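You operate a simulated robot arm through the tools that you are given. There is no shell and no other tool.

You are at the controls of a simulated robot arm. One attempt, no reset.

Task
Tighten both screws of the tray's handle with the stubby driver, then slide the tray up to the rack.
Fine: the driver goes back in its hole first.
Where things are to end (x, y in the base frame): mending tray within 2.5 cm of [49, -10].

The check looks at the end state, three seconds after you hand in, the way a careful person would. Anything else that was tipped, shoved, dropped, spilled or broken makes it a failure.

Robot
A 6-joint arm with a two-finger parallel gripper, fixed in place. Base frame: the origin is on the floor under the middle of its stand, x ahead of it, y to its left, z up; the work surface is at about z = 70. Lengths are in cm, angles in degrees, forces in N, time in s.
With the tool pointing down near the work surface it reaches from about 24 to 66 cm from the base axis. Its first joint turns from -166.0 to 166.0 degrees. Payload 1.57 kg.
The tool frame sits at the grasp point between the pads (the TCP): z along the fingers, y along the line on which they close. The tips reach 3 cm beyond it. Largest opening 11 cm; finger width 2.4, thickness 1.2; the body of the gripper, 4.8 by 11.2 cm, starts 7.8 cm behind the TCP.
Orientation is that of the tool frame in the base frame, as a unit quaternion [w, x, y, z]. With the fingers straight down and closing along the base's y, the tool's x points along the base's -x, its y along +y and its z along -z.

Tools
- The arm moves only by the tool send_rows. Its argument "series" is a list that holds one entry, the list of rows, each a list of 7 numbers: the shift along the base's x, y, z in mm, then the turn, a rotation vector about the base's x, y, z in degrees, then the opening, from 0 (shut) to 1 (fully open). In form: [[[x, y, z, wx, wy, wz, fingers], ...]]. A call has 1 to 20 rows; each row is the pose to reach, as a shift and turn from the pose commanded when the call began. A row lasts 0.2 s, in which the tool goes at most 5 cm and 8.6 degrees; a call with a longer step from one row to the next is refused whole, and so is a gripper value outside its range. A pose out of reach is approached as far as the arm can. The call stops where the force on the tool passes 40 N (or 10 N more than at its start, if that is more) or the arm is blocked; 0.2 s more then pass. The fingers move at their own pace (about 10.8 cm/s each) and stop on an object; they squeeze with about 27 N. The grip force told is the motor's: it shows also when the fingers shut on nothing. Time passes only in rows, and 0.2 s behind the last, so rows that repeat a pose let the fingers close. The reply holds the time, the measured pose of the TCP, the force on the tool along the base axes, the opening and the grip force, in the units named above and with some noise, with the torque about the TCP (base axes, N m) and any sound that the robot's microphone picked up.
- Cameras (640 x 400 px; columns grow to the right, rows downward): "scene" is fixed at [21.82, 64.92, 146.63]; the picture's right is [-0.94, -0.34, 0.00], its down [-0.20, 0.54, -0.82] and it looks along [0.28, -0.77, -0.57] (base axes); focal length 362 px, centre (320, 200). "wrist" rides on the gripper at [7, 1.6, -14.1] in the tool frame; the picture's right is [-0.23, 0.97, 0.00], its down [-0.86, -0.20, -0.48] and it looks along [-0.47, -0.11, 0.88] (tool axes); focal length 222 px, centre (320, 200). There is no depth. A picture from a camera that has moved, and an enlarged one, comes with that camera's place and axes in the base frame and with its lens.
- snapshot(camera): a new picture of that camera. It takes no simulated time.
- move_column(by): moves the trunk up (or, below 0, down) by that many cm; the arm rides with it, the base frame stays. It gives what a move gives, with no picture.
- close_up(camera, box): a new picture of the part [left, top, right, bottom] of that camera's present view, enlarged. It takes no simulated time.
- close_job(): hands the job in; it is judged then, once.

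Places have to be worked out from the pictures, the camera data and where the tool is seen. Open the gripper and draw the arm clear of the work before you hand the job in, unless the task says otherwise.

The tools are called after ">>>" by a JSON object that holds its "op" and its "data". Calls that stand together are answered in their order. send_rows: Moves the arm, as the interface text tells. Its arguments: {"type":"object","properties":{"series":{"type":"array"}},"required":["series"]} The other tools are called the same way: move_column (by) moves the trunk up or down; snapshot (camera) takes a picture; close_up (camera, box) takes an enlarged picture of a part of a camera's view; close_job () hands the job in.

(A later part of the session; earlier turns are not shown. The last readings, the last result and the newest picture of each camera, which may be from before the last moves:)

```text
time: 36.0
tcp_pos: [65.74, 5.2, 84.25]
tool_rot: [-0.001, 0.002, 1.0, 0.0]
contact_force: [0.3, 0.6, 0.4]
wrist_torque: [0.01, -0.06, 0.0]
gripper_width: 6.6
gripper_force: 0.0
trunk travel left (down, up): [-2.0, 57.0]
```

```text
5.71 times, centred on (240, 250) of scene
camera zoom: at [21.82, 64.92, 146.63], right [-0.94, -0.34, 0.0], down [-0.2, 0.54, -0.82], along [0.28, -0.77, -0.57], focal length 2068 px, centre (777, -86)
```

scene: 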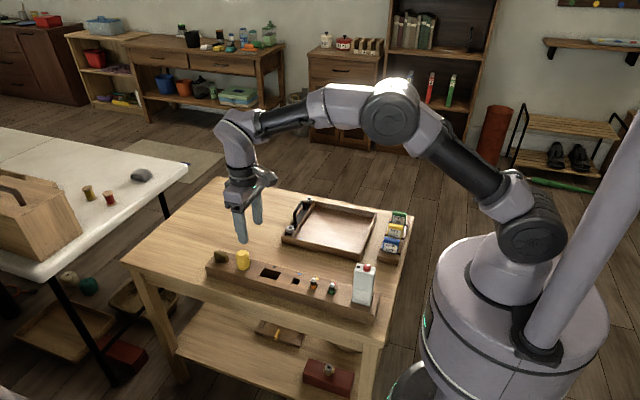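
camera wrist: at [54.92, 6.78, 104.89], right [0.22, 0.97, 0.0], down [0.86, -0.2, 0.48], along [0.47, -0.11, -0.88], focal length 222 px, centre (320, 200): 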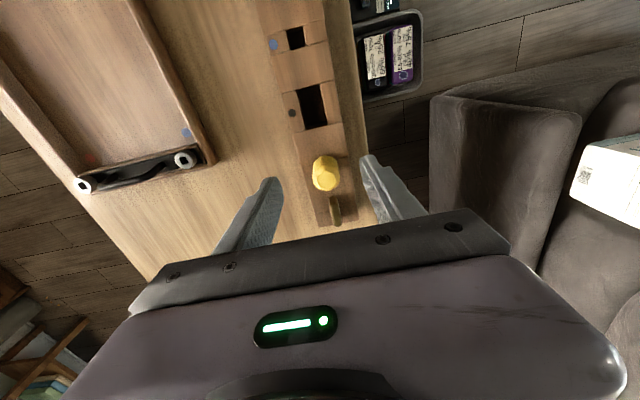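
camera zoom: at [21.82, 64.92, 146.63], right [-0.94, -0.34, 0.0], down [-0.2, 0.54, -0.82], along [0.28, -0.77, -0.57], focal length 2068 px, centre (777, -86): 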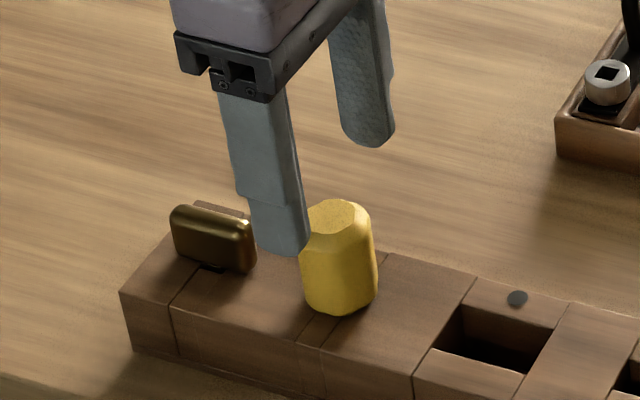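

The driver sits centred between the fingers to within about a millimetre. I descend to z≈79.2, finger tips about 1 cm above the rack, and close on the handle.

>>> {"op": "send_rows", "data": {"series": [[[-0.8, 0, -20, 0, 0, 0, 0.6], [-0.8, 0, -40, 0, 0, 0, 0.6], [-0.8, 0, -50, 0, 0, 0, 0.6], [-0.8, 0, -50, 0, 0, 0, 0.6], [-0.8, 0, -50, 0, 0, 0, 0.6]]]}}

>>> {"op": "close_up", "data": {"camera": "scene", "box": [205, 215, 275, 285]}}

>>> {"op": "close_up", "data": {"camera": "wrist", "box": [240, 100, 420, 240]}}

```text
time: 37.2
tcp_pos: [65.66, 5.12, 79.23]
tool_rot: [0.0, 0.001, 1.0, 0.0]
contact_force: [0.2, -0.3, -0.6]
wrist_torque: [-0.02, 0.01, -0.02]
gripper_width: 6.59
gripper_force: 0.0
trunk travel left (down, up): [-2.0, 57.0]
```

```text
5.71 times, centred on (240, 250) of scene
camera zoom: at [21.82, 64.92, 146.63], right [-0.94, -0.34, 0.0], down [-0.2, 0.54, -0.82], along [0.28, -0.77, -0.57], focal length 2068 px, centre (777, -86)
```

zoom: 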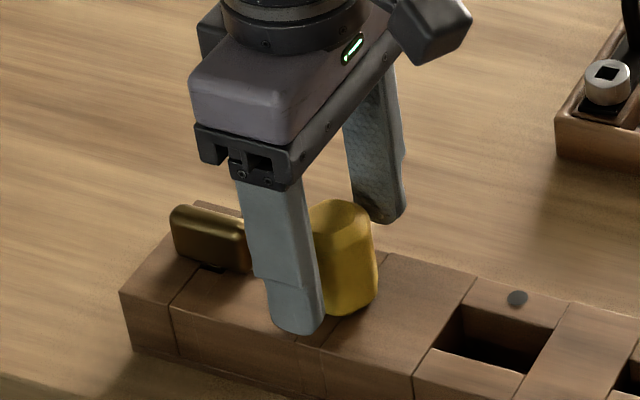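

```text
2.86 times, centred on (330, 170) of wrist
camera zoom: at [58.6, 6.93, 93.42], right [0.23, 0.97, 0.0], down [0.85, -0.2, 0.48], along [0.47, -0.11, -0.88], focal length 635 px, centre (291, 286)
```

zoom: 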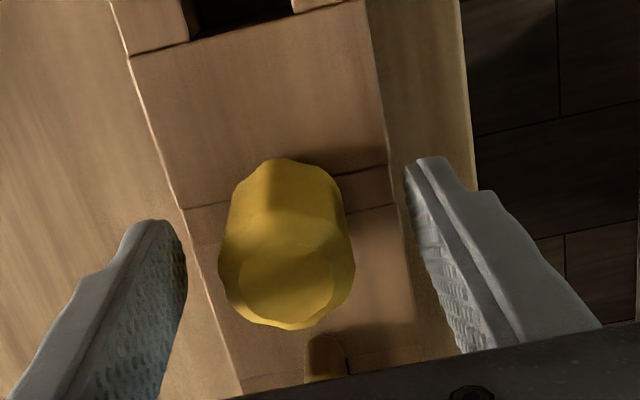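

Everything lines up; I close the fingers on the handle.

>>> {"op": "send_rows", "data": {"series": [[[0, 0, 0, 0, 0, 0, 0.4], [0, 0, 0, 0, 0, 0, 0.2], [0, 0, 0, 0, 0, 0, 0], [0, 0, 0, 0, 0, 0, 0], [0, 0, 0, 0, 0, 0, 0]]]}}

>>> {"op": "close_up", "data": {"camera": "wrist", "box": [240, 100, 420, 240]}}

>>> {"op": "close_up", "data": {"camera": "scene", "box": [205, 215, 275, 285]}}

```text
time: 38.4
tcp_pos: [65.63, 5.31, 79.21]
tool_rot: [-0.001, 0.002, 1.0, 0.001]
contact_force: [-0.2, 0.6, 0.5]
wrist_torque: [-0.01, -0.02, 0.0]
gripper_width: 3.48
gripper_force: 26.8
trunk travel left (down, up): [-2.0, 57.0]
```

```text
2.86 times, centred on (330, 170) of wrist
camera zoom: at [58.6, 6.93, 93.43], right [0.23, 0.97, 0.0], down [0.85, -0.2, 0.48], along [0.47, -0.11, -0.88], focal length 635 px, centre (291, 286)
```

zoom: 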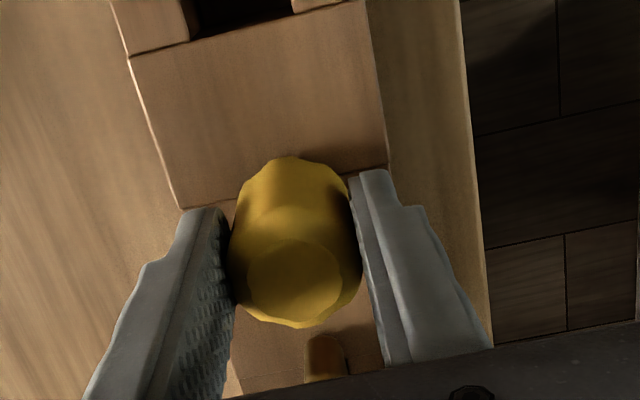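

```text
5.71 times, centred on (240, 250) of scene
camera zoom: at [21.82, 64.92, 146.63], right [-0.94, -0.34, 0.0], down [-0.2, 0.54, -0.82], along [0.28, -0.77, -0.57], focal length 2068 px, centre (777, -86)
```

zoom: 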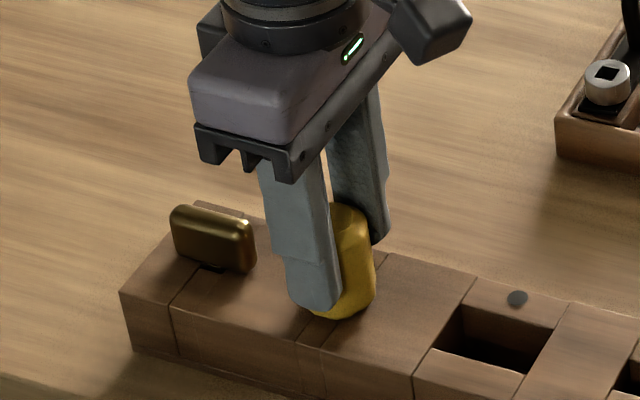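

The handle is gripped at 3.48 cm with full force. I lift it straight out of its hole by 7 cm.

>>> {"op": "send_rows", "data": {"series": [[[0, -1, 10, 0, 0, 0, 0], [0, -1, 25, 0, 0, 0, 0], [0, -1, 50, 0, 0, 0, 0], [0, -1, 80, 0, 0, 0, 0], [0, -1, 80, 0, 0, 0, 0]]]}}

>>> {"op": "close_up", "data": {"camera": "scene", "box": [200, 180, 290, 280]}}

>>> {"op": "close_up", "data": {"camera": "wrist", "box": [240, 100, 420, 240]}}

```text
time: 39.6
tcp_pos: [65.67, 5.12, 87.17]
tool_rot: [-0.001, 0.002, 1.0, 0.001]
contact_force: [0.0, -0.2, -0.3]
wrist_torque: [-0.02, 0.01, -0.02]
gripper_width: 3.45
gripper_force: 27.5
trunk travel left (down, up): [-2.0, 57.0]
```

```text
4.00 times, centred on (245, 230) of scene
camera zoom: at [21.82, 64.92, 146.63], right [-0.94, -0.34, 0.0], down [-0.2, 0.54, -0.82], along [0.28, -0.77, -0.57], focal length 1448 px, centre (620, 80)
```

zoom: 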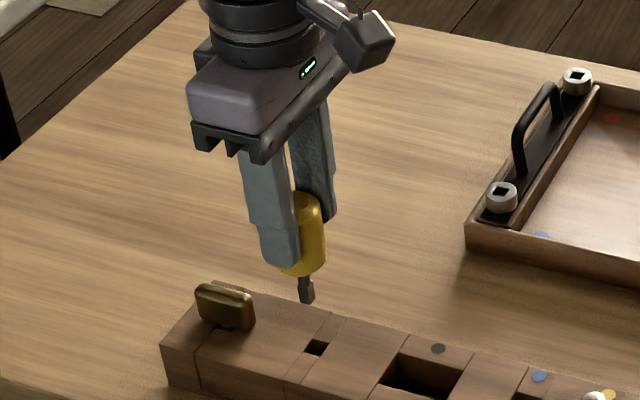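

```text
2.86 times, centred on (330, 170) of wrist
camera zoom: at [58.59, 6.83, 101.35], right [0.23, 0.97, 0.0], down [0.85, -0.2, 0.48], along [0.47, -0.11, -0.88], focal length 635 px, centre (291, 286)
```

zoom: 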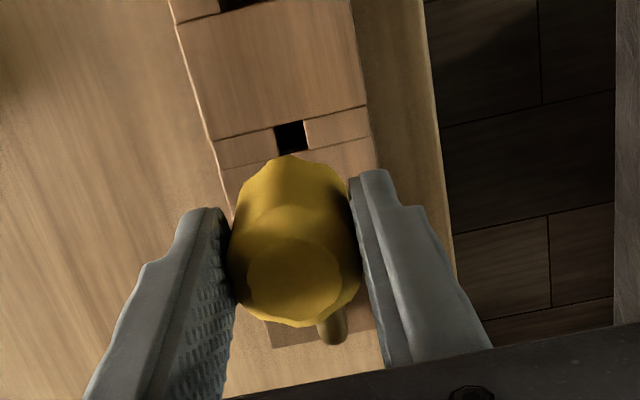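

The driver is out, showing a short square bit. I zoom in on the bit and on the empty hole for their exact shape and place.

>>> {"op": "close_up", "data": {"camera": "scene", "box": [262, 225, 292, 260]}}

>>> {"op": "close_up", "data": {"camera": "scene", "box": [262, 235, 292, 275]}}

>>> {"op": "close_up", "data": {"camera": "wrist", "box": [300, 120, 350, 160]}}

```text
11.43 times, centred on (277, 242) of scene
camera zoom: at [21.82, 64.92, 146.63], right [-0.94, -0.34, 0.0], down [-0.2, 0.54, -0.82], along [0.28, -0.77, -0.57], focal length 4137 px, centre (811, -286)
```

zoom: 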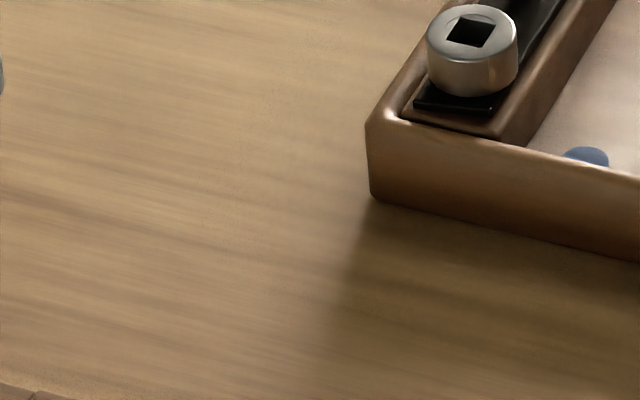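

```text
10.00 times, centred on (277, 255) of scene
camera zoom: at [21.82, 64.92, 146.63], right [-0.94, -0.34, 0.0], down [-0.2, 0.54, -0.82], along [0.28, -0.77, -0.57], focal length 3620 px, centre (750, -350)
```

zoom: 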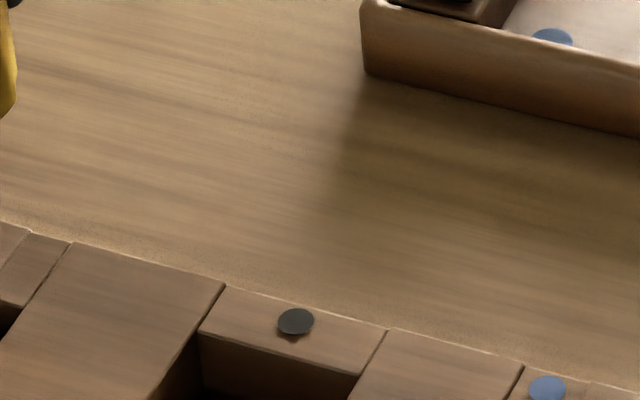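

```text
10.00 times, centred on (325, 140) of wrist
camera zoom: at [58.59, 6.83, 101.35], right [0.23, 0.97, 0.0], down [0.85, -0.2, 0.48], along [0.47, -0.11, -0.88], focal length 2221 px, centre (270, 800)
```

zoom: 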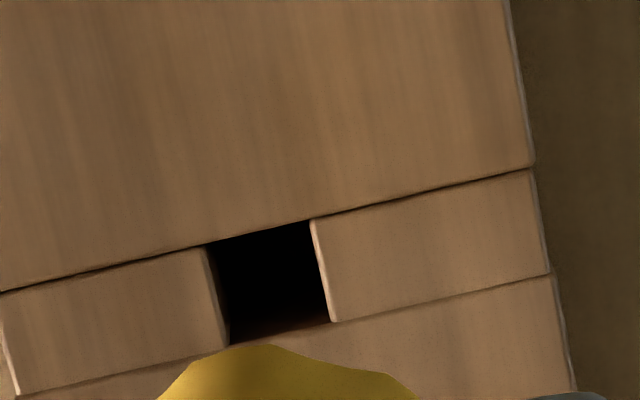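

>>> {"op": "close_up", "data": {"camera": "scene", "box": [230, 230, 252, 258]}}

>>> {"op": "close_up", "data": {"camera": "scene", "box": [230, 250, 260, 280]}}

```text
14.29 times, centred on (241, 244) of scene
camera zoom: at [21.82, 64.92, 146.63], right [-0.94, -0.34, 0.0], down [-0.2, 0.54, -0.82], along [0.28, -0.77, -0.57], focal length 5171 px, centre (1449, -429)
```

zoom: 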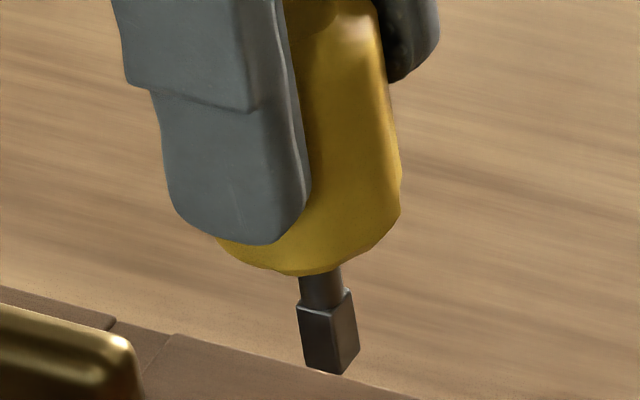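

```text
13.33 times, centred on (245, 265) of scene
camera zoom: at [21.82, 64.92, 146.63], right [-0.94, -0.34, 0.0], down [-0.2, 0.54, -0.82], along [0.28, -0.77, -0.57], focal length 4826 px, centre (1320, -667)
```

zoom: 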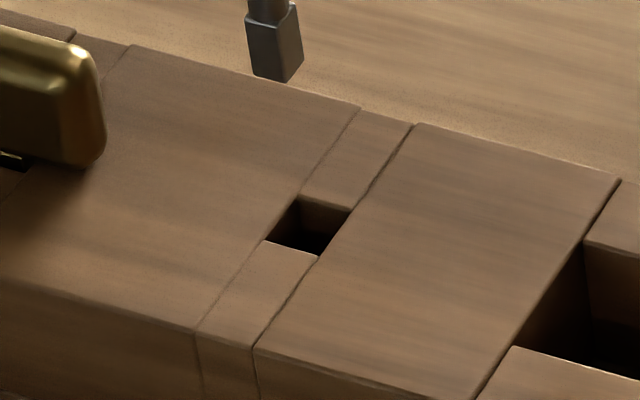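

The bit is a short 0.9 cm square aligned with the base axes, its tip about 7.9 cm below the TCP; the sockets are about 1.05 cm. I carry the driver over the near screw at a safe height.

>>> {"op": "send_rows", "data": {"series": [[[-10, -35, 8, 0, 0, 0, 0], [-22, -78, 13, 0, 0, 0, 0], [-34, -120, 13, 0, 0, 0, 0], [-45, -162, 13, 0, 0, 0, 0], [-52, -195, 13, 0, 0, 0, 0], [-52, -195, 13, 0, 0, 0, 0], [-52, -195, 13, 0, 0, 0, 0]]]}}

>>> {"op": "snapshot", "data": {"camera": "wrist"}}

>>> {"op": "close_up", "data": {"camera": "scene", "box": [270, 190, 315, 240]}}

```text
time: 41.2
tcp_pos: [60.47, -14.26, 88.66]
tool_rot: [0.001, 0.001, 1.0, 0.0]
contact_force: [-0.2, 0.3, -0.7]
wrist_torque: [0.0, -0.07, 0.02]
gripper_width: 3.47
gripper_force: 26.9
trunk travel left (down, up): [-2.0, 57.0]
```

```text
taken
camera wrist: at [53.4, -12.64, 102.8], right [0.23, 0.97, 0.0], down [0.85, -0.2, 0.48], along [0.47, -0.11, -0.88], focal length 222 px, centre (320, 200)
```

wrist: 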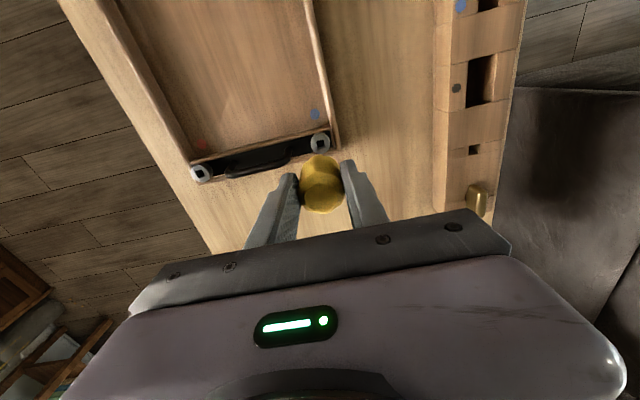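

```text
8.00 times, centred on (292, 215) of scene
camera zoom: at [21.82, 64.92, 146.63], right [-0.94, -0.34, 0.0], down [-0.2, 0.54, -0.82], along [0.28, -0.77, -0.57], focal length 2896 px, centre (540, 80)
```

zoom: 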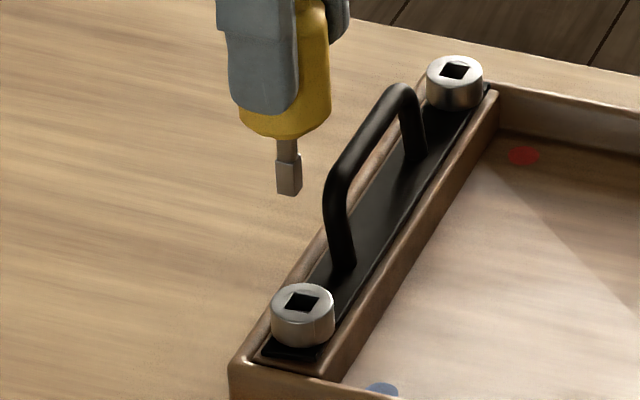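

>>> {"op": "close_up", "data": {"camera": "wrist", "box": [295, 120, 345, 160]}}

>>> {"op": "close_up", "data": {"camera": "scene", "box": [278, 205, 302, 233]}}

```text
10.00 times, centred on (320, 140) of wrist
camera zoom: at [53.4, -12.64, 102.8], right [0.23, 0.97, 0.0], down [0.85, -0.2, 0.48], along [0.47, -0.11, -0.88], focal length 2221 px, centre (320, 800)
```

zoom: 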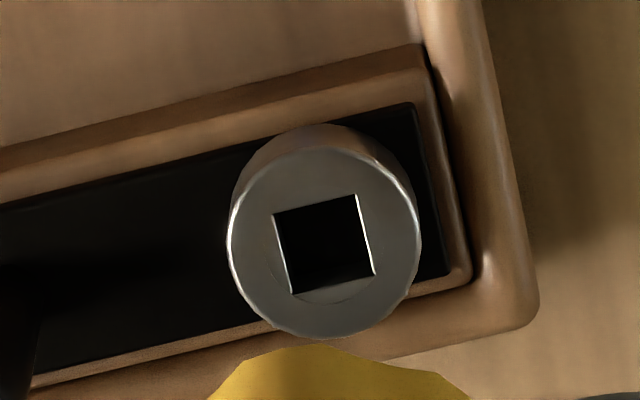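

```text
14.29 times, centred on (290, 219) of scene
camera zoom: at [21.82, 64.92, 146.63], right [-0.94, -0.34, 0.0], down [-0.2, 0.54, -0.82], along [0.28, -0.77, -0.57], focal length 5171 px, centre (749, -71)
```

zoom: 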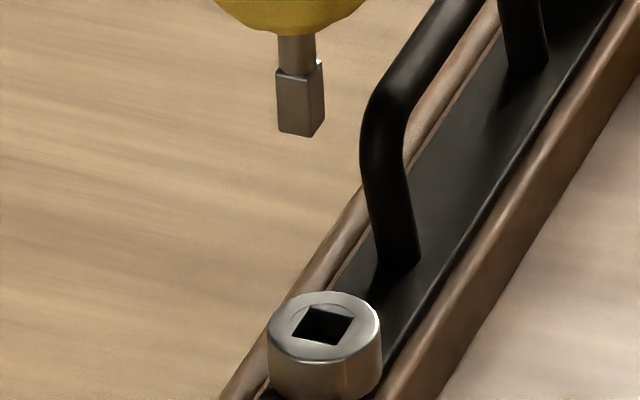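

The socket reads (60.41, -14.23) and the tool is over it, but the scene view hints the bit hangs about 2 mm off the tool axis in x. I turn the tool by -170° in the air to measure that offset from the bit's swing.

>>> {"op": "send_rows", "data": {"series": [[[0, 0, 0, 0, 0, -8.5, 0], [0, 0, 0, 0, 0, -17, 0], [0, 0, 0, 0, 0, -25.5, 0], [0, 0, 0, 0, 0, -34, 0], [0, 0, 0, 0, 0, -42.5, 0], [0, 0, 0, 0, 0, -51, 0], [0, 0, 0, 0, 0, -59.5, 0], [0, 0, 0, 0, 0, -68, 0], [0, 0, 0, 0, 0, -76.5, 0], [0, 0, 0, 0, 0, -85, 0], [0, 0, 0, 0, 0, -93.5, 0], [0, 0, 0, 0, 0, -102, 0], [0, 0, 0, 0, 0, -110.5, 0], [0, 0, 0, 0, 0, -119, 0], [0, 0, 0, 0, 0, -127.5, 0], [0, 0, 0, 0, 0, -136, 0], [0, 0, 0, 0, 0, -144.5, 0], [0, 0, 0, 0, 0, -153, 0], [0, 0, 0, 0, 0, -161.5, 0], [0, 0, 0, 0, 0, -170, 0]]]}}

>>> {"op": "close_up", "data": {"camera": "scene", "box": [278, 205, 302, 233]}}

>>> {"op": "close_up", "data": {"camera": "wrist", "box": [295, 120, 345, 160]}}

```text
time: 45.4
tcp_pos: [60.39, -14.48, 88.41]
tool_rot: [0.0, 0.996, 0.085, 0.0]
contact_force: [0.4, -0.5, -1.2]
wrist_torque: [0.0, -0.03, 0.0]
gripper_width: 3.47
gripper_force: 27.3
trunk travel left (down, up): [-2.0, 57.0]
```

```text
14.29 times, centred on (290, 219) of scene
camera zoom: at [21.82, 64.92, 146.63], right [-0.94, -0.34, 0.0], down [-0.2, 0.54, -0.82], along [0.28, -0.77, -0.57], focal length 5171 px, centre (749, -71)
```

zoom: 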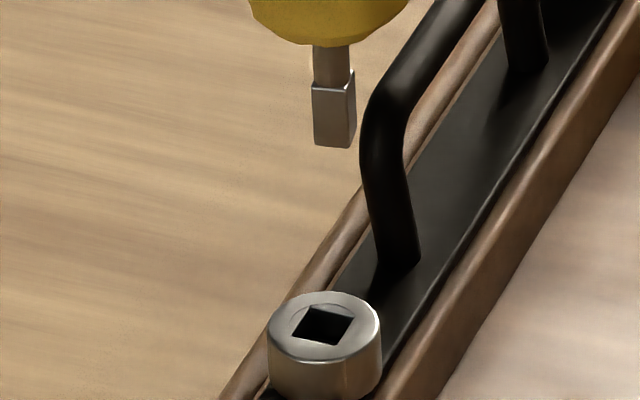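

```text
10.00 times, centred on (320, 140) of wrist
camera zoom: at [67.51, -14.8, 102.73], right [-0.06, -1.0, 0.0], down [-0.88, 0.05, 0.48], along [-0.48, 0.03, -0.88], focal length 2221 px, centre (320, 800)
```

zoom: 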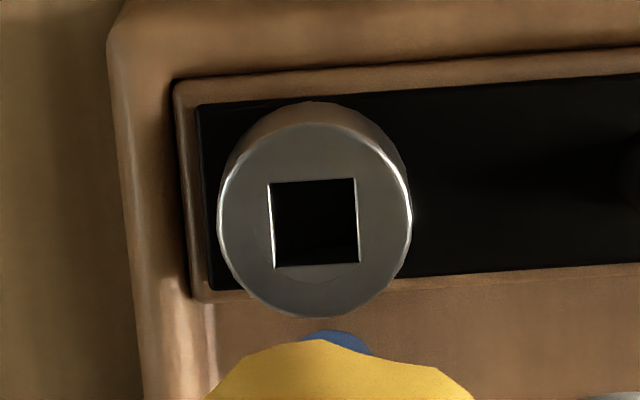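

The bit swings about an axis 4.0 mm (x) and -1.0 mm (y) off the tool axis, so I'll steer the bit rather than the TCP. I turn back +170° and shift so the bit is over the socket centre (TCP moved by -2.9, +1.5 mm), then lower by 3 cm.

>>> {"op": "send_rows", "data": {"series": [[[0, 0, 0, 0, 0, 8.5, 0], [0, 0, 0, 0, 0, 17, 0], [0, 0, 0, 0, 0, 25.5, 0], [0, 0, 0, 0, 0, 34, 0], [0, 0, 0, 0, 0, 42.5, 0], [0, 0, 0, 0, 0, 51, 0], [0, 0, 0, 0, 0, 59.5, 0], [0, 0, 0, 0, 0, 68, 0], [0, 0, 0, 0, 0, 76.5, 0], [0, 0, 0, 0, 0, 85, 0], [0, 0, 0, 0, 0, 93.5, 0], [0, 0, 0, 0, 0, 102, 0], [0, 0, 0, 0, 0, 110.5, 0], [0, 0, 0, 0, 0, 119, 0], [0, 0, 0, 0, 0, 127.5, 0], [0, 0, 0, 0, 0, 136, 0], [0, 0, 0, 0, 0, 144.5, 0], [0, 0, 0, 0, 0, 153, 0], [-2, 1, 0, 0, 0, 161.5, 0], [-2.9, 1.5, 0, 0, 0, 170, 0]]]}}

>>> {"op": "send_rows", "data": {"series": [[[0, 0, -15, 0, 0, 0, 0], [0, 0, -30, 0, 0, 0, 0], [0, 0, -40, 0, 0, 0, 0], [0, 0, -40, 0, 0, 0, 0], [0, 0, -40, 0, 0, 0, 0]]]}}

>>> {"op": "close_up", "data": {"camera": "scene", "box": [280, 212, 304, 240]}}

```text
time: 49.6
tcp_pos: [60.12, -14.26, 88.63]
tool_rot: [-0.001, 0.0, 1.0, 0.0]
contact_force: [-1.0, 0.9, -0.5]
wrist_torque: [-0.01, -0.03, -0.01]
gripper_width: 3.47
gripper_force: 27.1
trunk travel left (down, up): [-2.0, 57.0]
```

```text
time: 50.8
tcp_pos: [60.2, -14.2, 84.53]
tool_rot: [-0.001, 0.002, 1.0, -0.001]
contact_force: [-0.8, -0.2, -1.5]
wrist_torque: [-0.02, -0.01, -0.02]
gripper_width: 3.48
gripper_force: 27.8
trunk travel left (down, up): [-2.0, 57.0]
```

```text
14.29 times, centred on (292, 226) of scene
camera zoom: at [21.82, 64.92, 146.63], right [-0.94, -0.34, 0.0], down [-0.2, 0.54, -0.82], along [0.28, -0.77, -0.57], focal length 5171 px, centre (720, -171)
```

zoom: 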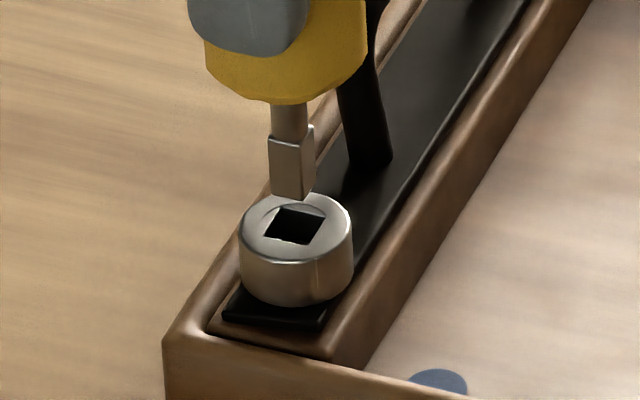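

The bit hangs right over the socket, about 1 cm above it. I lower 8 mm and look again before entering.

>>> {"op": "send_rows", "data": {"series": [[[-0.3, 0, -4, 0, 0, 0, 0], [-0.3, 0, -8, 0, 0, 0, 0], [-0.3, 0, -8, 0, 0, 0, 0]]]}}

>>> {"op": "close_up", "data": {"camera": "scene", "box": [285, 220, 299, 236]}}

```text
time: 51.6
tcp_pos: [60.24, -14.23, 83.76]
tool_rot: [-0.001, 0.002, 1.0, 0.0]
contact_force: [0.4, 0.5, -1.1]
wrist_torque: [-0.01, 0.0, 0.0]
gripper_width: 3.46
gripper_force: 26.7
trunk travel left (down, up): [-2.0, 57.0]
```

```text
16.00 times, centred on (292, 228) of scene
camera zoom: at [21.82, 64.92, 146.63], right [-0.94, -0.34, 0.0], down [-0.2, 0.54, -0.82], along [0.28, -0.77, -0.57], focal length 5791 px, centre (768, -248)
```

zoom: 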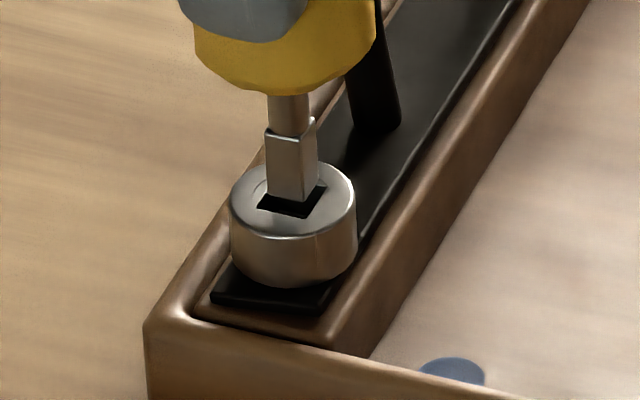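

The bit is at the socket mouth, well centred. I descend slowly into the socket, watching the force.

>>> {"op": "send_rows", "data": {"series": [[[0.4, 0, -2, 0, 0, 0, 0], [0.4, 0, -4, 0, 0, 0, 0], [0.4, 0, -5, 0, 0, 0, 0], [0.4, 0, -5, 0, 0, 0, 0]]]}}

>>> {"op": "close_up", "data": {"camera": "scene", "box": [285, 220, 299, 236]}}

```text
time: 52.6
tcp_pos: [60.09, -14.19, 83.22]
tool_rot: [0.0, 0.002, 1.0, 0.0]
contact_force: [-0.7, -0.3, -1.3]
wrist_torque: [0.03, 0.0, 0.0]
gripper_width: 3.48
gripper_force: 26.8
trunk travel left (down, up): [-2.0, 57.0]
```

```text
16.00 times, centred on (292, 228) of scene
camera zoom: at [21.82, 64.92, 146.63], right [-0.94, -0.34, 0.0], down [-0.2, 0.54, -0.82], along [0.28, -0.77, -0.57], focal length 5791 px, centre (768, -248)
```

zoom: 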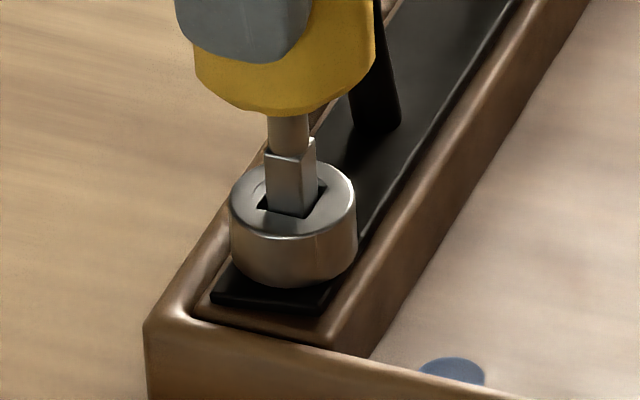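

The bit goes in without any force. I continue down another 8 mm, stopping on contact.

>>> {"op": "send_rows", "data": {"series": [[[0, 0, -2, 0, 0, 0, 0], [0, 0, -4, 0, 0, 0, 0], [0, 0, -6, 0, 0, 0, 0], [0, 0, -6, 0, 0, 0, 0]]]}}

>>> {"op": "close_up", "data": {"camera": "scene", "box": [285, 220, 299, 236]}}

```text
time: 53.6
tcp_pos: [60.09, -14.17, 82.53]
tool_rot: [0.0, 0.001, 1.0, 0.001]
contact_force: [-0.9, 0.6, -2.1]
wrist_torque: [-0.01, -0.02, -0.02]
gripper_width: 3.49
gripper_force: 27.1
trunk travel left (down, up): [-2.0, 57.0]
```

```text
16.00 times, centred on (292, 228) of scene
camera zoom: at [21.82, 64.92, 146.63], right [-0.94, -0.34, 0.0], down [-0.2, 0.54, -0.82], along [0.28, -0.77, -0.57], focal length 5791 px, centre (768, -248)
```

zoom: 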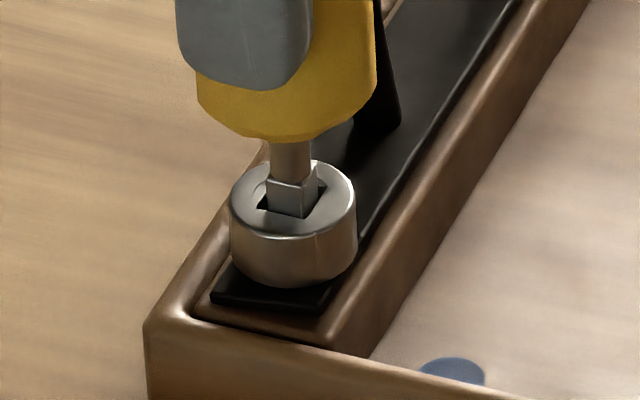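

The bit is in the socket by nearly 1 cm, sitting in its front corner. I shift it 1 mm each way to centre it and go 4 mm deeper.

>>> {"op": "send_rows", "data": {"series": [[[1, -1, 0, 0, 0, 0, 0], [1, -1, -2, 0, 0, 0, 0], [1, -1, -4, 0, 0, 0, 0], [1, -1, -4, 0, 0, 0, 0]]]}}

>>> {"op": "close_up", "data": {"camera": "scene", "box": [285, 220, 299, 236]}}

```text
time: 54.6
tcp_pos: [60.29, -14.33, 82.36]
tool_rot: [0.002, 0.002, 1.0, 0.0]
contact_force: [1.6, -0.9, 20.1]
wrist_torque: [-0.23, -0.24, -0.06]
gripper_width: 3.49
gripper_force: 27.4
trunk travel left (down, up): [-2.0, 57.0]
```

```text
16.00 times, centred on (292, 228) of scene
camera zoom: at [21.82, 64.92, 146.63], right [-0.94, -0.34, 0.0], down [-0.2, 0.54, -0.82], along [0.28, -0.77, -0.57], focal length 5791 px, centre (768, -248)
```

zoom: 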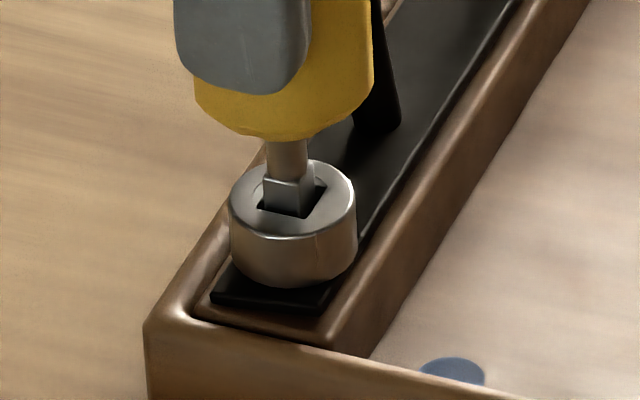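

The bit bottomed in the socket (20 N). I ease up 2.5 mm and begin turning clockwise, moving the TCP on the small arc that keeps the bit centred, with the first check at -24°.

>>> {"op": "send_rows", "data": {"series": [[[0, 0, 2.5, 0, 0, 0, 0], [0, 0, 2.5, 0, 0, 0, 0], [0.1, 0.3, 2.5, 0, 0, -4, 0], [0.2, 0.5, 2.5, 0, 0, -8, 0], [0.3, 0.8, 2.5, 0, 0, -12, 0], [0.4, 1.1, 2.5, 0, 0, -16, 0], [0.6, 1.3, 2.5, 0, 0, -20, 0], [0.75, 1.5, 2.5, 0, 0, -24, 0]]]}}

>>> {"op": "close_up", "data": {"camera": "scene", "box": [285, 220, 299, 236]}}

```text
time: 56.4
tcp_pos: [60.28, -14.17, 82.44]
tool_rot: [-0.001, 0.21, 0.978, 0.0]
contact_force: [-3.8, 0.9, -1.3]
wrist_torque: [0.04, 0.32, 0.0]
gripper_width: 3.48
gripper_force: 26.6
trunk travel left (down, up): [-2.0, 57.0]
```

```text
16.00 times, centred on (292, 228) of scene
camera zoom: at [21.82, 64.92, 146.63], right [-0.94, -0.34, 0.0], down [-0.2, 0.54, -0.82], along [0.28, -0.77, -0.57], focal length 5791 px, centre (768, -248)
```

zoom: 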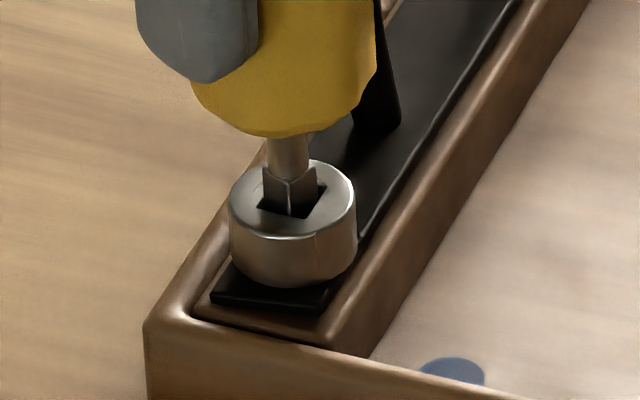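

The bit has turned in the loose socket to where it should start biting. I continue clockwise to -48° and check torque and socket.

>>> {"op": "send_rows", "data": {"series": [[[0.2, 0.2, 0, 0, 0, -4, 0], [0.4, 0.4, 0, 0, 0, -8, 0], [0.6, 0.6, 0, 0, 0, -12, 0], [0.8, 0.8, 0, 0, 0, -16, 0], [1.05, 0.95, 0, 0, 0, -20, 0], [1.3, 1.1, 0, 0, 0, -24, 0]]]}}

>>> {"op": "close_up", "data": {"camera": "scene", "box": [285, 220, 299, 236]}}

```text
time: 57.8
tcp_pos: [60.52, -13.96, 82.6]
tool_rot: [0.0, 0.408, 0.913, 0.0]
contact_force: [-3.6, 0.8, -2.4]
wrist_torque: [0.02, 0.29, 0.05]
gripper_width: 3.46
gripper_force: 27.1
trunk travel left (down, up): [-2.0, 57.0]
```

```text
16.00 times, centred on (292, 228) of scene
camera zoom: at [21.82, 64.92, 146.63], right [-0.94, -0.34, 0.0], down [-0.2, 0.54, -0.82], along [0.28, -0.77, -0.57], focal length 5791 px, centre (768, -248)
```

zoom: 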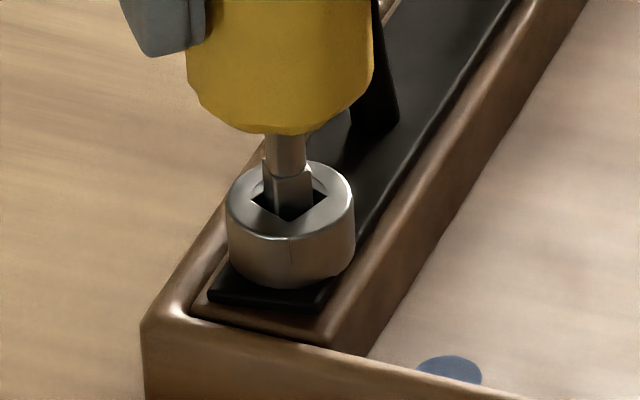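

The socket is now turning with the bit; there is a 3.6 N side push that shifted the tray by less than a millimetre. I trim the TCP 0.7 mm in -x and keep turning to -96°.

>>> {"op": "send_rows", "data": {"series": [[[-0.7, 0, -0.5, 0, 0, 0, 0], [-0.5, 0.1, -0.5, 0, 0, -4, 0], [-0.2, 0.2, -0.5, 0, 0, -8, 0], [0.05, 0.28, -0.5, 0, 0, -12, 0], [0.3, 0.35, -0.5, 0, 0, -16, 0], [0.55, 0.38, -0.5, 0, 0, -20, 0], [0.85, 0.41, -0.5, 0, 0, -24, 0]]]}}

>>> {"op": "close_up", "data": {"camera": "scene", "box": [285, 220, 299, 236]}}

```text
time: 59.4
tcp_pos: [60.58, -13.92, 82.36]
tool_rot: [0.0, 0.59, 0.808, 0.0]
contact_force: [2.1, 2.9, 5.0]
wrist_torque: [0.17, -0.23, 0.01]
gripper_width: 3.48
gripper_force: 26.9
trunk travel left (down, up): [-2.0, 57.0]
```

```text
16.00 times, centred on (292, 228) of scene
camera zoom: at [21.82, 64.92, 146.63], right [-0.94, -0.34, 0.0], down [-0.2, 0.54, -0.82], along [0.28, -0.77, -0.57], focal length 5791 px, centre (768, -248)
```

zoom: 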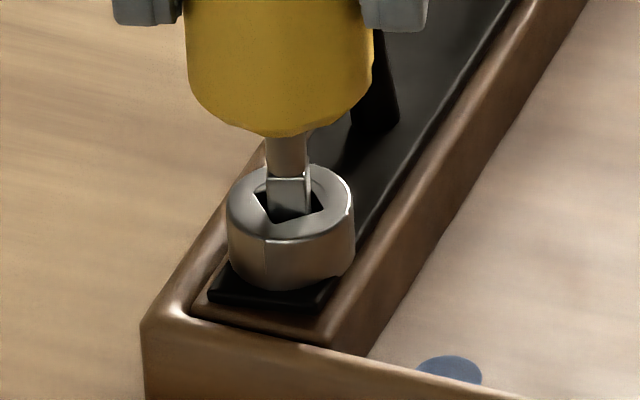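

The socket follows the bit, now around 50° turned. I nudge the TCP to relieve the light side force and go on to -104°.

>>> {"op": "send_rows", "data": {"series": [[[0.3, 0.3, 0.3, 0, 0, 0, 0], [0.57, 0.3, 0.3, 0, 0, -4, 0], [0.84, 0.3, 0.3, 0, 0, -8, 0], [1.1, 0.26, 0.3, 0, 0, -12, 0], [1.36, 0.2, 0.3, 0, 0, -16, 0], [1.62, 0.14, 0.3, 0, 0, -20, 0], [1.87, 0.05, 0.3, 0, 0, -24, 0], [2.12, -0.06, 0.3, 0, 0, -28, 0], [2.36, -0.18, 0.3, 0, 0, -32, 0]]]}}

>>> {"op": "close_up", "data": {"camera": "scene", "box": [285, 220, 299, 236]}}

```text
time: 61.4
tcp_pos: [60.79, -14.06, 82.59]
tool_rot: [0.0, 0.79, 0.614, 0.0]
contact_force: [-2.4, 3.7, 0.0]
wrist_torque: [0.21, 0.15, 0.06]
gripper_width: 3.48
gripper_force: 27.2
trunk travel left (down, up): [-2.0, 57.0]
```

```text
16.00 times, centred on (292, 228) of scene
camera zoom: at [21.82, 64.92, 146.63], right [-0.94, -0.34, 0.0], down [-0.2, 0.54, -0.82], along [0.28, -0.77, -0.57], focal length 5791 px, centre (768, -248)
```

zoom: 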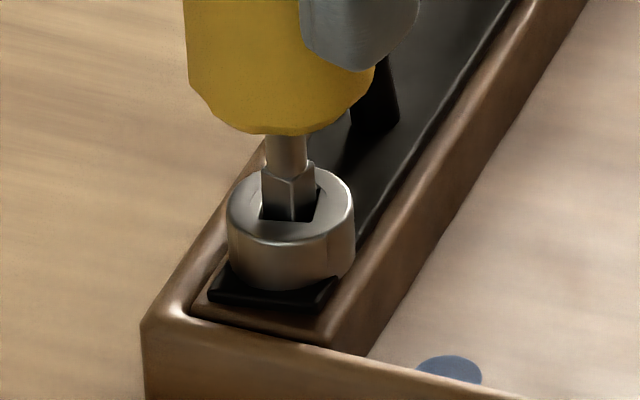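

Still turning freely (about 85° on the screw, torque 0.06 N·m). I continue to -136°, trimming the sideways force.

>>> {"op": "send_rows", "data": {"series": [[[-0.2, 0.3, -0.1, 0, 0, 0, 0], [0.03, 0.16, -0.1, 0, 0, -4, 0], [0.25, 0.01, -0.1, 0, 0, -8, 0], [0.46, -0.16, -0.1, 0, 0, -12, 0], [0.65, -0.34, -0.1, 0, 0, -16, 0], [0.83, -0.54, -0.1, 0, 0, -20, 0], [1.0, -0.75, -0.1, 0, 0, -24, 0], [1.15, -0.97, -0.1, 0, 0, -28, 0], [1.29, -1.2, -0.1, 0, 0, -32, 0]]]}}

>>> {"op": "close_up", "data": {"camera": "scene", "box": [285, 220, 299, 236]}}

```text
time: 63.4
tcp_pos: [60.91, -14.12, 82.44]
tool_rot: [0.0, 0.928, 0.372, -0.001]
contact_force: [-1.5, 0.9, -3.2]
wrist_torque: [-0.02, -0.03, 0.09]
gripper_width: 3.27
gripper_force: 26.8
trunk travel left (down, up): [-2.0, 57.0]
```

```text
16.00 times, centred on (292, 228) of scene
camera zoom: at [21.82, 64.92, 146.63], right [-0.94, -0.34, 0.0], down [-0.2, 0.54, -0.82], along [0.28, -0.77, -0.57], focal length 5791 px, centre (768, -248)
```

zoom: 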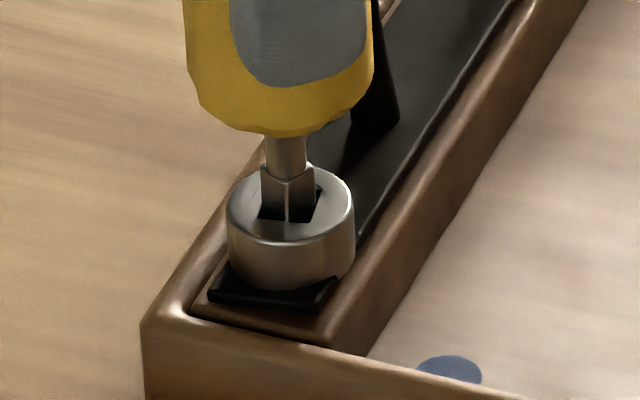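

The grip width fell to 3.27 cm and the socket no longer followed, so the handle slipped in the fingers — the screw seems to have come up tight. I look closely before deciding.

>>> {"op": "close_up", "data": {"camera": "scene", "box": [283, 215, 299, 238]}}

>>> {"op": "snapshot", "data": {"camera": "wrist"}}

>>> {"op": "snapshot", "data": {"camera": "scene"}}

```text
16.00 times, centred on (291, 226) of scene
camera zoom: at [21.82, 64.92, 146.63], right [-0.94, -0.34, 0.0], down [-0.2, 0.54, -0.82], along [0.28, -0.77, -0.57], focal length 5791 px, centre (784, -224)
```

zoom: 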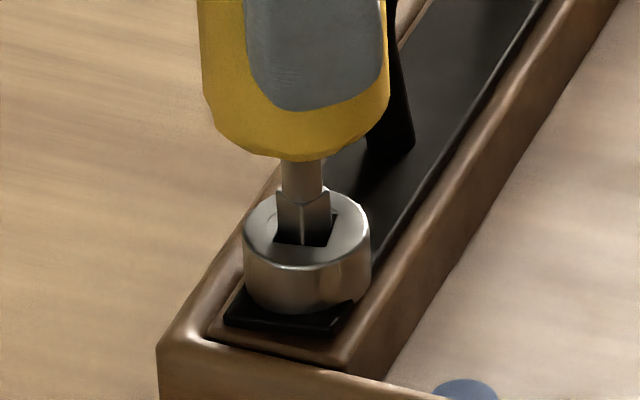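

```text
taken
camera wrist: at [66.99, -10.49, 96.62], right [0.51, -0.86, 0.0], down [-0.76, -0.45, 0.48], along [-0.41, -0.24, -0.88], focal length 222 px, centre (320, 200)
```

wrist: 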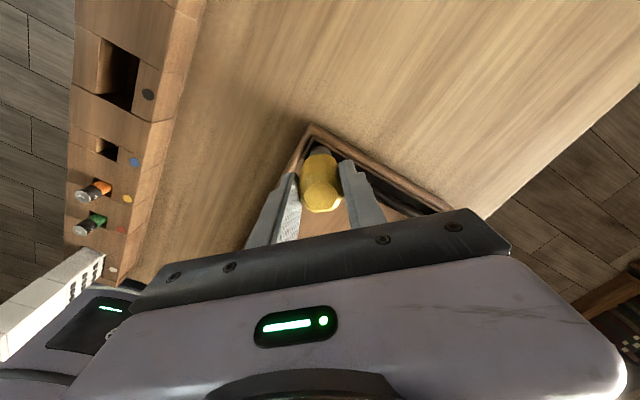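

```text
taken
```

scene: 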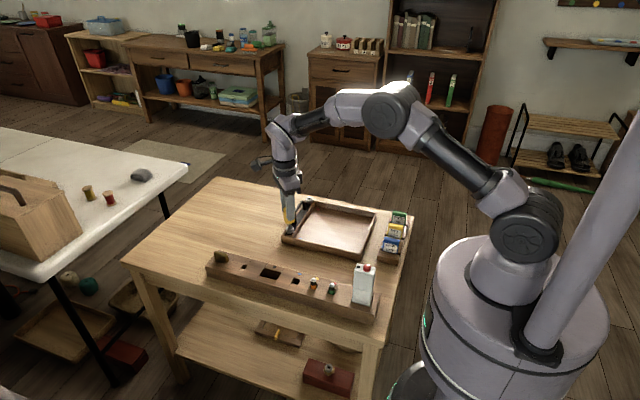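

The screw turned about 78° and then stopped while the handle slipped in the fingers. The grip now sits on a narrower pair of flats, so I turn another 8° clockwise to feel the torque.

>>> {"op": "send_rows", "data": {"series": [[[0.1, -0.2, 0, 0, 0, -4, 0], [0.2, -0.45, 0, 0, 0, -8, 0]]]}}

>>> {"op": "close_up", "data": {"camera": "scene", "box": [285, 220, 299, 236]}}

```text
time: 64.0
tcp_pos: [60.91, -14.26, 82.36]
tool_rot: [-0.001, 0.952, 0.307, 0.001]
contact_force: [-0.8, 1.6, -3.0]
wrist_torque: [0.07, -0.11, 0.06]
gripper_width: 3.22
gripper_force: 26.8
trunk travel left (down, up): [-2.0, 57.0]
```

```text
16.00 times, centred on (292, 228) of scene
camera zoom: at [21.82, 64.92, 146.63], right [-0.94, -0.34, 0.0], down [-0.2, 0.54, -0.82], along [0.28, -0.77, -0.57], focal length 5791 px, centre (768, -248)
```

zoom: 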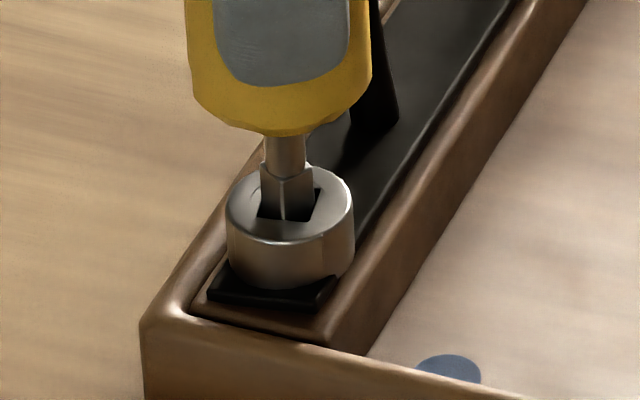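

The socket stayed put while the bit crept a little. I zoom in harder to judge bit and socket angles.

>>> {"op": "close_up", "data": {"camera": "scene", "box": [288, 221, 296, 229]}}

>>> {"op": "close_up", "data": {"camera": "wrist", "box": [295, 130, 345, 220]}}

```text
16.00 times, centred on (292, 225) of scene
camera zoom: at [21.82, 64.92, 146.63], right [-0.94, -0.34, 0.0], down [-0.2, 0.54, -0.82], along [0.28, -0.77, -0.57], focal length 5791 px, centre (768, -200)
```

zoom: 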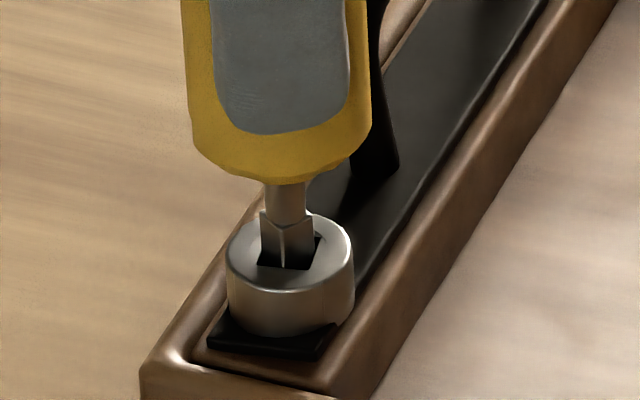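

```text
4.44 times, centred on (320, 175) of wrist
camera zoom: at [67.47, -11.43, 96.64], right [0.38, -0.92, 0.0], down [-0.81, -0.34, 0.48], along [-0.44, -0.18, -0.88], focal length 987 px, centre (320, 311)
```

zoom: 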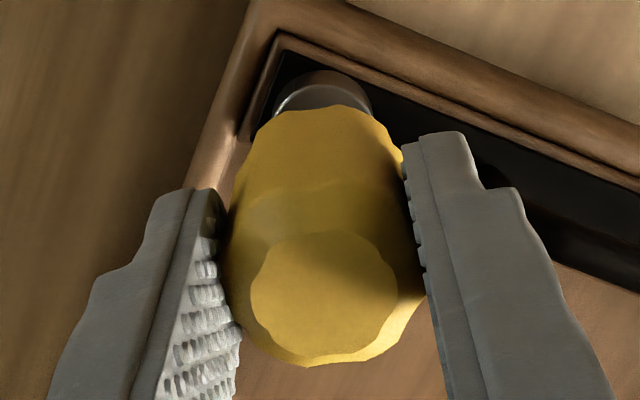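

The octagonal handle rolled from its corners onto its flats in the grip (3.48 to 3.22 cm), and the head has sunk about 1 mm, so it has likely seated while the bit over-turned in the loose socket. To verify, I back off 22° within the socket play, go 1.5 mm deeper, and look.

>>> {"op": "send_rows", "data": {"series": [[[-0.2, 0.3, 0, 0, 0, 5, 0], [-0.4, 0.6, 0, 0, 0, 10, 0], [-0.6, 0.9, 0, 0, 0, 16, 0], [-0.7, 1.2, 0, 0, 0, 22, 0], [-0.7, 1.2, -1.5, 0, 0, 22, 0], [-0.7, 1.2, -1.5, 0, 0, 22, 0]]]}}

>>> {"op": "close_up", "data": {"camera": "scene", "box": [285, 220, 299, 236]}}

```text
time: 65.4
tcp_pos: [60.74, -14.1, 82.5]
tool_rot: [0.001, 0.875, 0.484, 0.0]
contact_force: [0.9, -3.6, 8.9]
wrist_torque: [-0.22, 0.03, 0.01]
gripper_width: 3.21
gripper_force: 26.8
trunk travel left (down, up): [-2.0, 57.0]
```

```text
16.00 times, centred on (292, 228) of scene
camera zoom: at [21.82, 64.92, 146.63], right [-0.94, -0.34, 0.0], down [-0.2, 0.54, -0.82], along [0.28, -0.77, -0.57], focal length 5791 px, centre (768, -248)
```

zoom: 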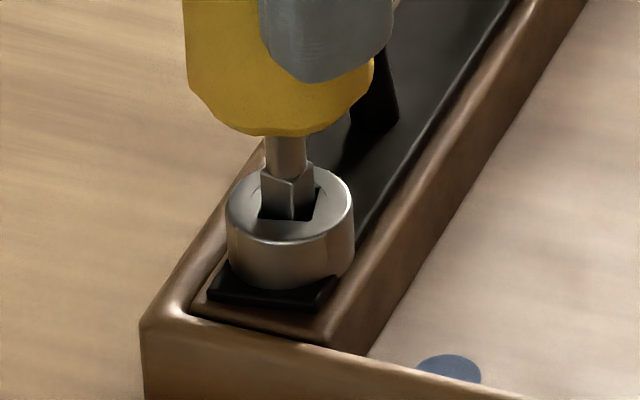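

Bit is back at about -100° and seated on the socket floor (9 N). I now turn clockwise slowly and read the torque in small steps.

>>> {"op": "send_rows", "data": {"series": [[[0.1, -0.1, 0, 0, 0, -3, 0], [0.2, -0.25, 0, 0, 0, -6, 0], [0.3, -0.4, 0, 0, 0, -9, 0]]]}}

>>> {"op": "send_rows", "data": {"series": [[[0.1, -0.2, 0, 0, 0, -3, 0], [0.2, -0.35, 0, 0, 0, -6, 0]]]}}

>>> {"op": "send_rows", "data": {"series": [[[0.1, -0.2, 0, 0, 0, -3, 0], [0.2, -0.35, 0, 0, 0, -6, 0]]]}}

>>> {"op": "close_up", "data": {"camera": "scene", "box": [285, 220, 299, 236]}}

```text
time: 66.2
tcp_pos: [60.81, -14.18, 82.33]
tool_rot: [0.001, 0.911, 0.412, 0.002]
contact_force: [5.1, -3.1, 13.5]
wrist_torque: [-0.18, -0.27, 0.1]
gripper_width: 3.25
gripper_force: 27.4
trunk travel left (down, up): [-2.0, 57.0]
```

```text
time: 66.8
tcp_pos: [60.83, -14.16, 82.41]
tool_rot: [-0.001, 0.931, 0.364, 0.001]
contact_force: [7.6, -1.3, 15.9]
wrist_torque: [0.07, -0.39, 0.13]
gripper_width: 3.25
gripper_force: 26.7
trunk travel left (down, up): [-2.0, 57.0]
```

```text
time: 67.4
tcp_pos: [60.91, -14.27, 82.32]
tool_rot: [0.0, 0.949, 0.316, 0.0]
contact_force: [8.1, -3.1, 16.2]
wrist_torque: [-0.08, -0.3, 0.13]
gripper_width: 3.24
gripper_force: 26.8
trunk travel left (down, up): [-2.0, 57.0]
```

```text
16.00 times, centred on (292, 228) of scene
camera zoom: at [21.82, 64.92, 146.63], right [-0.94, -0.34, 0.0], down [-0.2, 0.54, -0.82], along [0.28, -0.77, -0.57], focal length 5791 px, centre (768, -248)
```

zoom: 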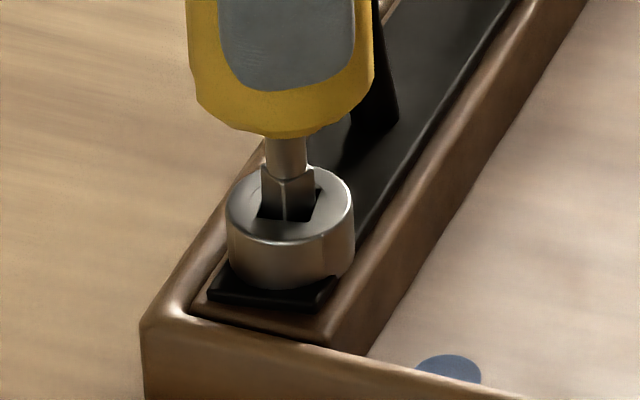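

The torque now rises to 0.13 N·m with the socket not moving, while it turned at 0.05 before: this screw is up against its stop, head sunk. I turn the bit back to be in line with the socket and lift it out.

>>> {"op": "send_rows", "data": {"series": [[[0.4, -0.2, 1.2, 0, 0, 0, 0], [0.2, 0.1, 1.2, 0, 0, 7, 0], [-0.1, 0.4, 1.2, 0, 0, 14, 0], [-0.4, 0.7, 1.2, 0, 0, 21, 0], [-0.7, 1.0, 1.2, 0, 0, 28, 0], [-1.05, 1.35, 1.2, 0, 0, 35, 0], [-1.4, 1.7, 1.2, 0, 0, 43, 0], [-1.4, 1.7, 1.2, 0, 0, 43, 0]]]}}

>>> {"op": "close_up", "data": {"camera": "scene", "box": [285, 220, 299, 236]}}

```text
time: 69.2
tcp_pos: [60.81, -14.14, 82.44]
tool_rot: [0.0, 0.767, 0.642, 0.0]
contact_force: [-1.5, -0.4, -6.3]
wrist_torque: [-0.08, 0.12, 0.01]
gripper_width: 3.24
gripper_force: 26.8
trunk travel left (down, up): [-2.0, 57.0]
```

```text
16.00 times, centred on (292, 228) of scene
camera zoom: at [21.82, 64.92, 146.63], right [-0.94, -0.34, 0.0], down [-0.2, 0.54, -0.82], along [0.28, -0.77, -0.57], focal length 5791 px, centre (768, -248)
```

zoom: 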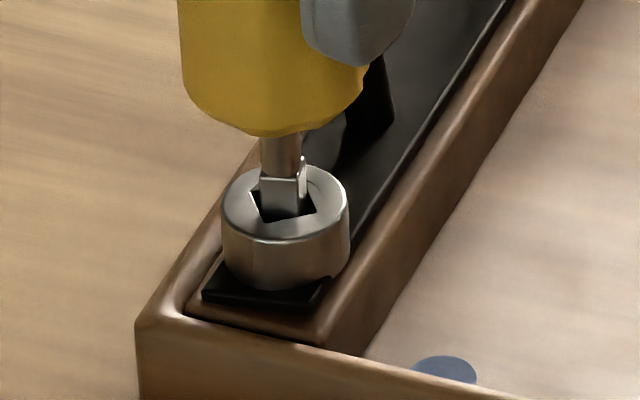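

The jammed bit dragged the screw back about 30° when I reversed under load. I turn it clockwise again, unpressed this time, to bring it back to the stop.

>>> {"op": "send_rows", "data": {"series": [[[0.15, -0.2, -0.3, 0, 0, -4, 0], [0.32, -0.4, -0.3, 0, 0, -8, 0], [0.5, -0.6, -0.3, 0, 0, -12, 0], [0.7, -0.8, -0.3, 0, 0, -16, 0], [0.88, -1.0, -0.3, 0, 0, -20, 0], [1.05, -1.17, -0.3, 0, 0, -24, 0], [1.25, -1.35, -0.3, 0, 0, -28, 0]]]}}

>>> {"op": "close_up", "data": {"camera": "scene", "box": [285, 220, 299, 236]}}

```text
time: 70.8
tcp_pos: [60.84, -14.25, 82.35]
tool_rot: [0.0, 0.9, 0.437, 0.0]
contact_force: [2.4, 3.3, -2.8]
wrist_torque: [0.14, -0.16, 0.02]
gripper_width: 3.27
gripper_force: 27.0
trunk travel left (down, up): [-2.0, 57.0]
```

```text
16.00 times, centred on (292, 228) of scene
camera zoom: at [21.82, 64.92, 146.63], right [-0.94, -0.34, 0.0], down [-0.2, 0.54, -0.82], along [0.28, -0.77, -0.57], focal length 5791 px, centre (768, -248)
```

zoom: 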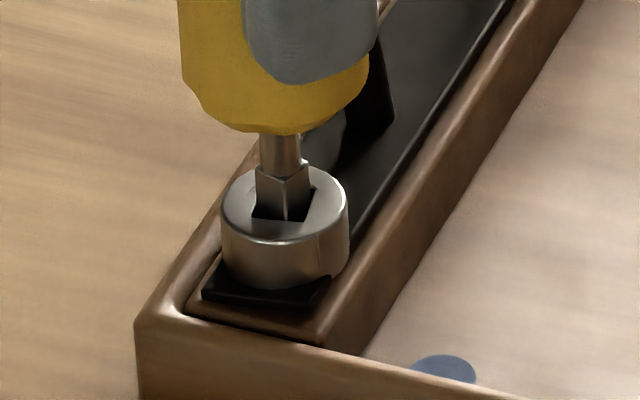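

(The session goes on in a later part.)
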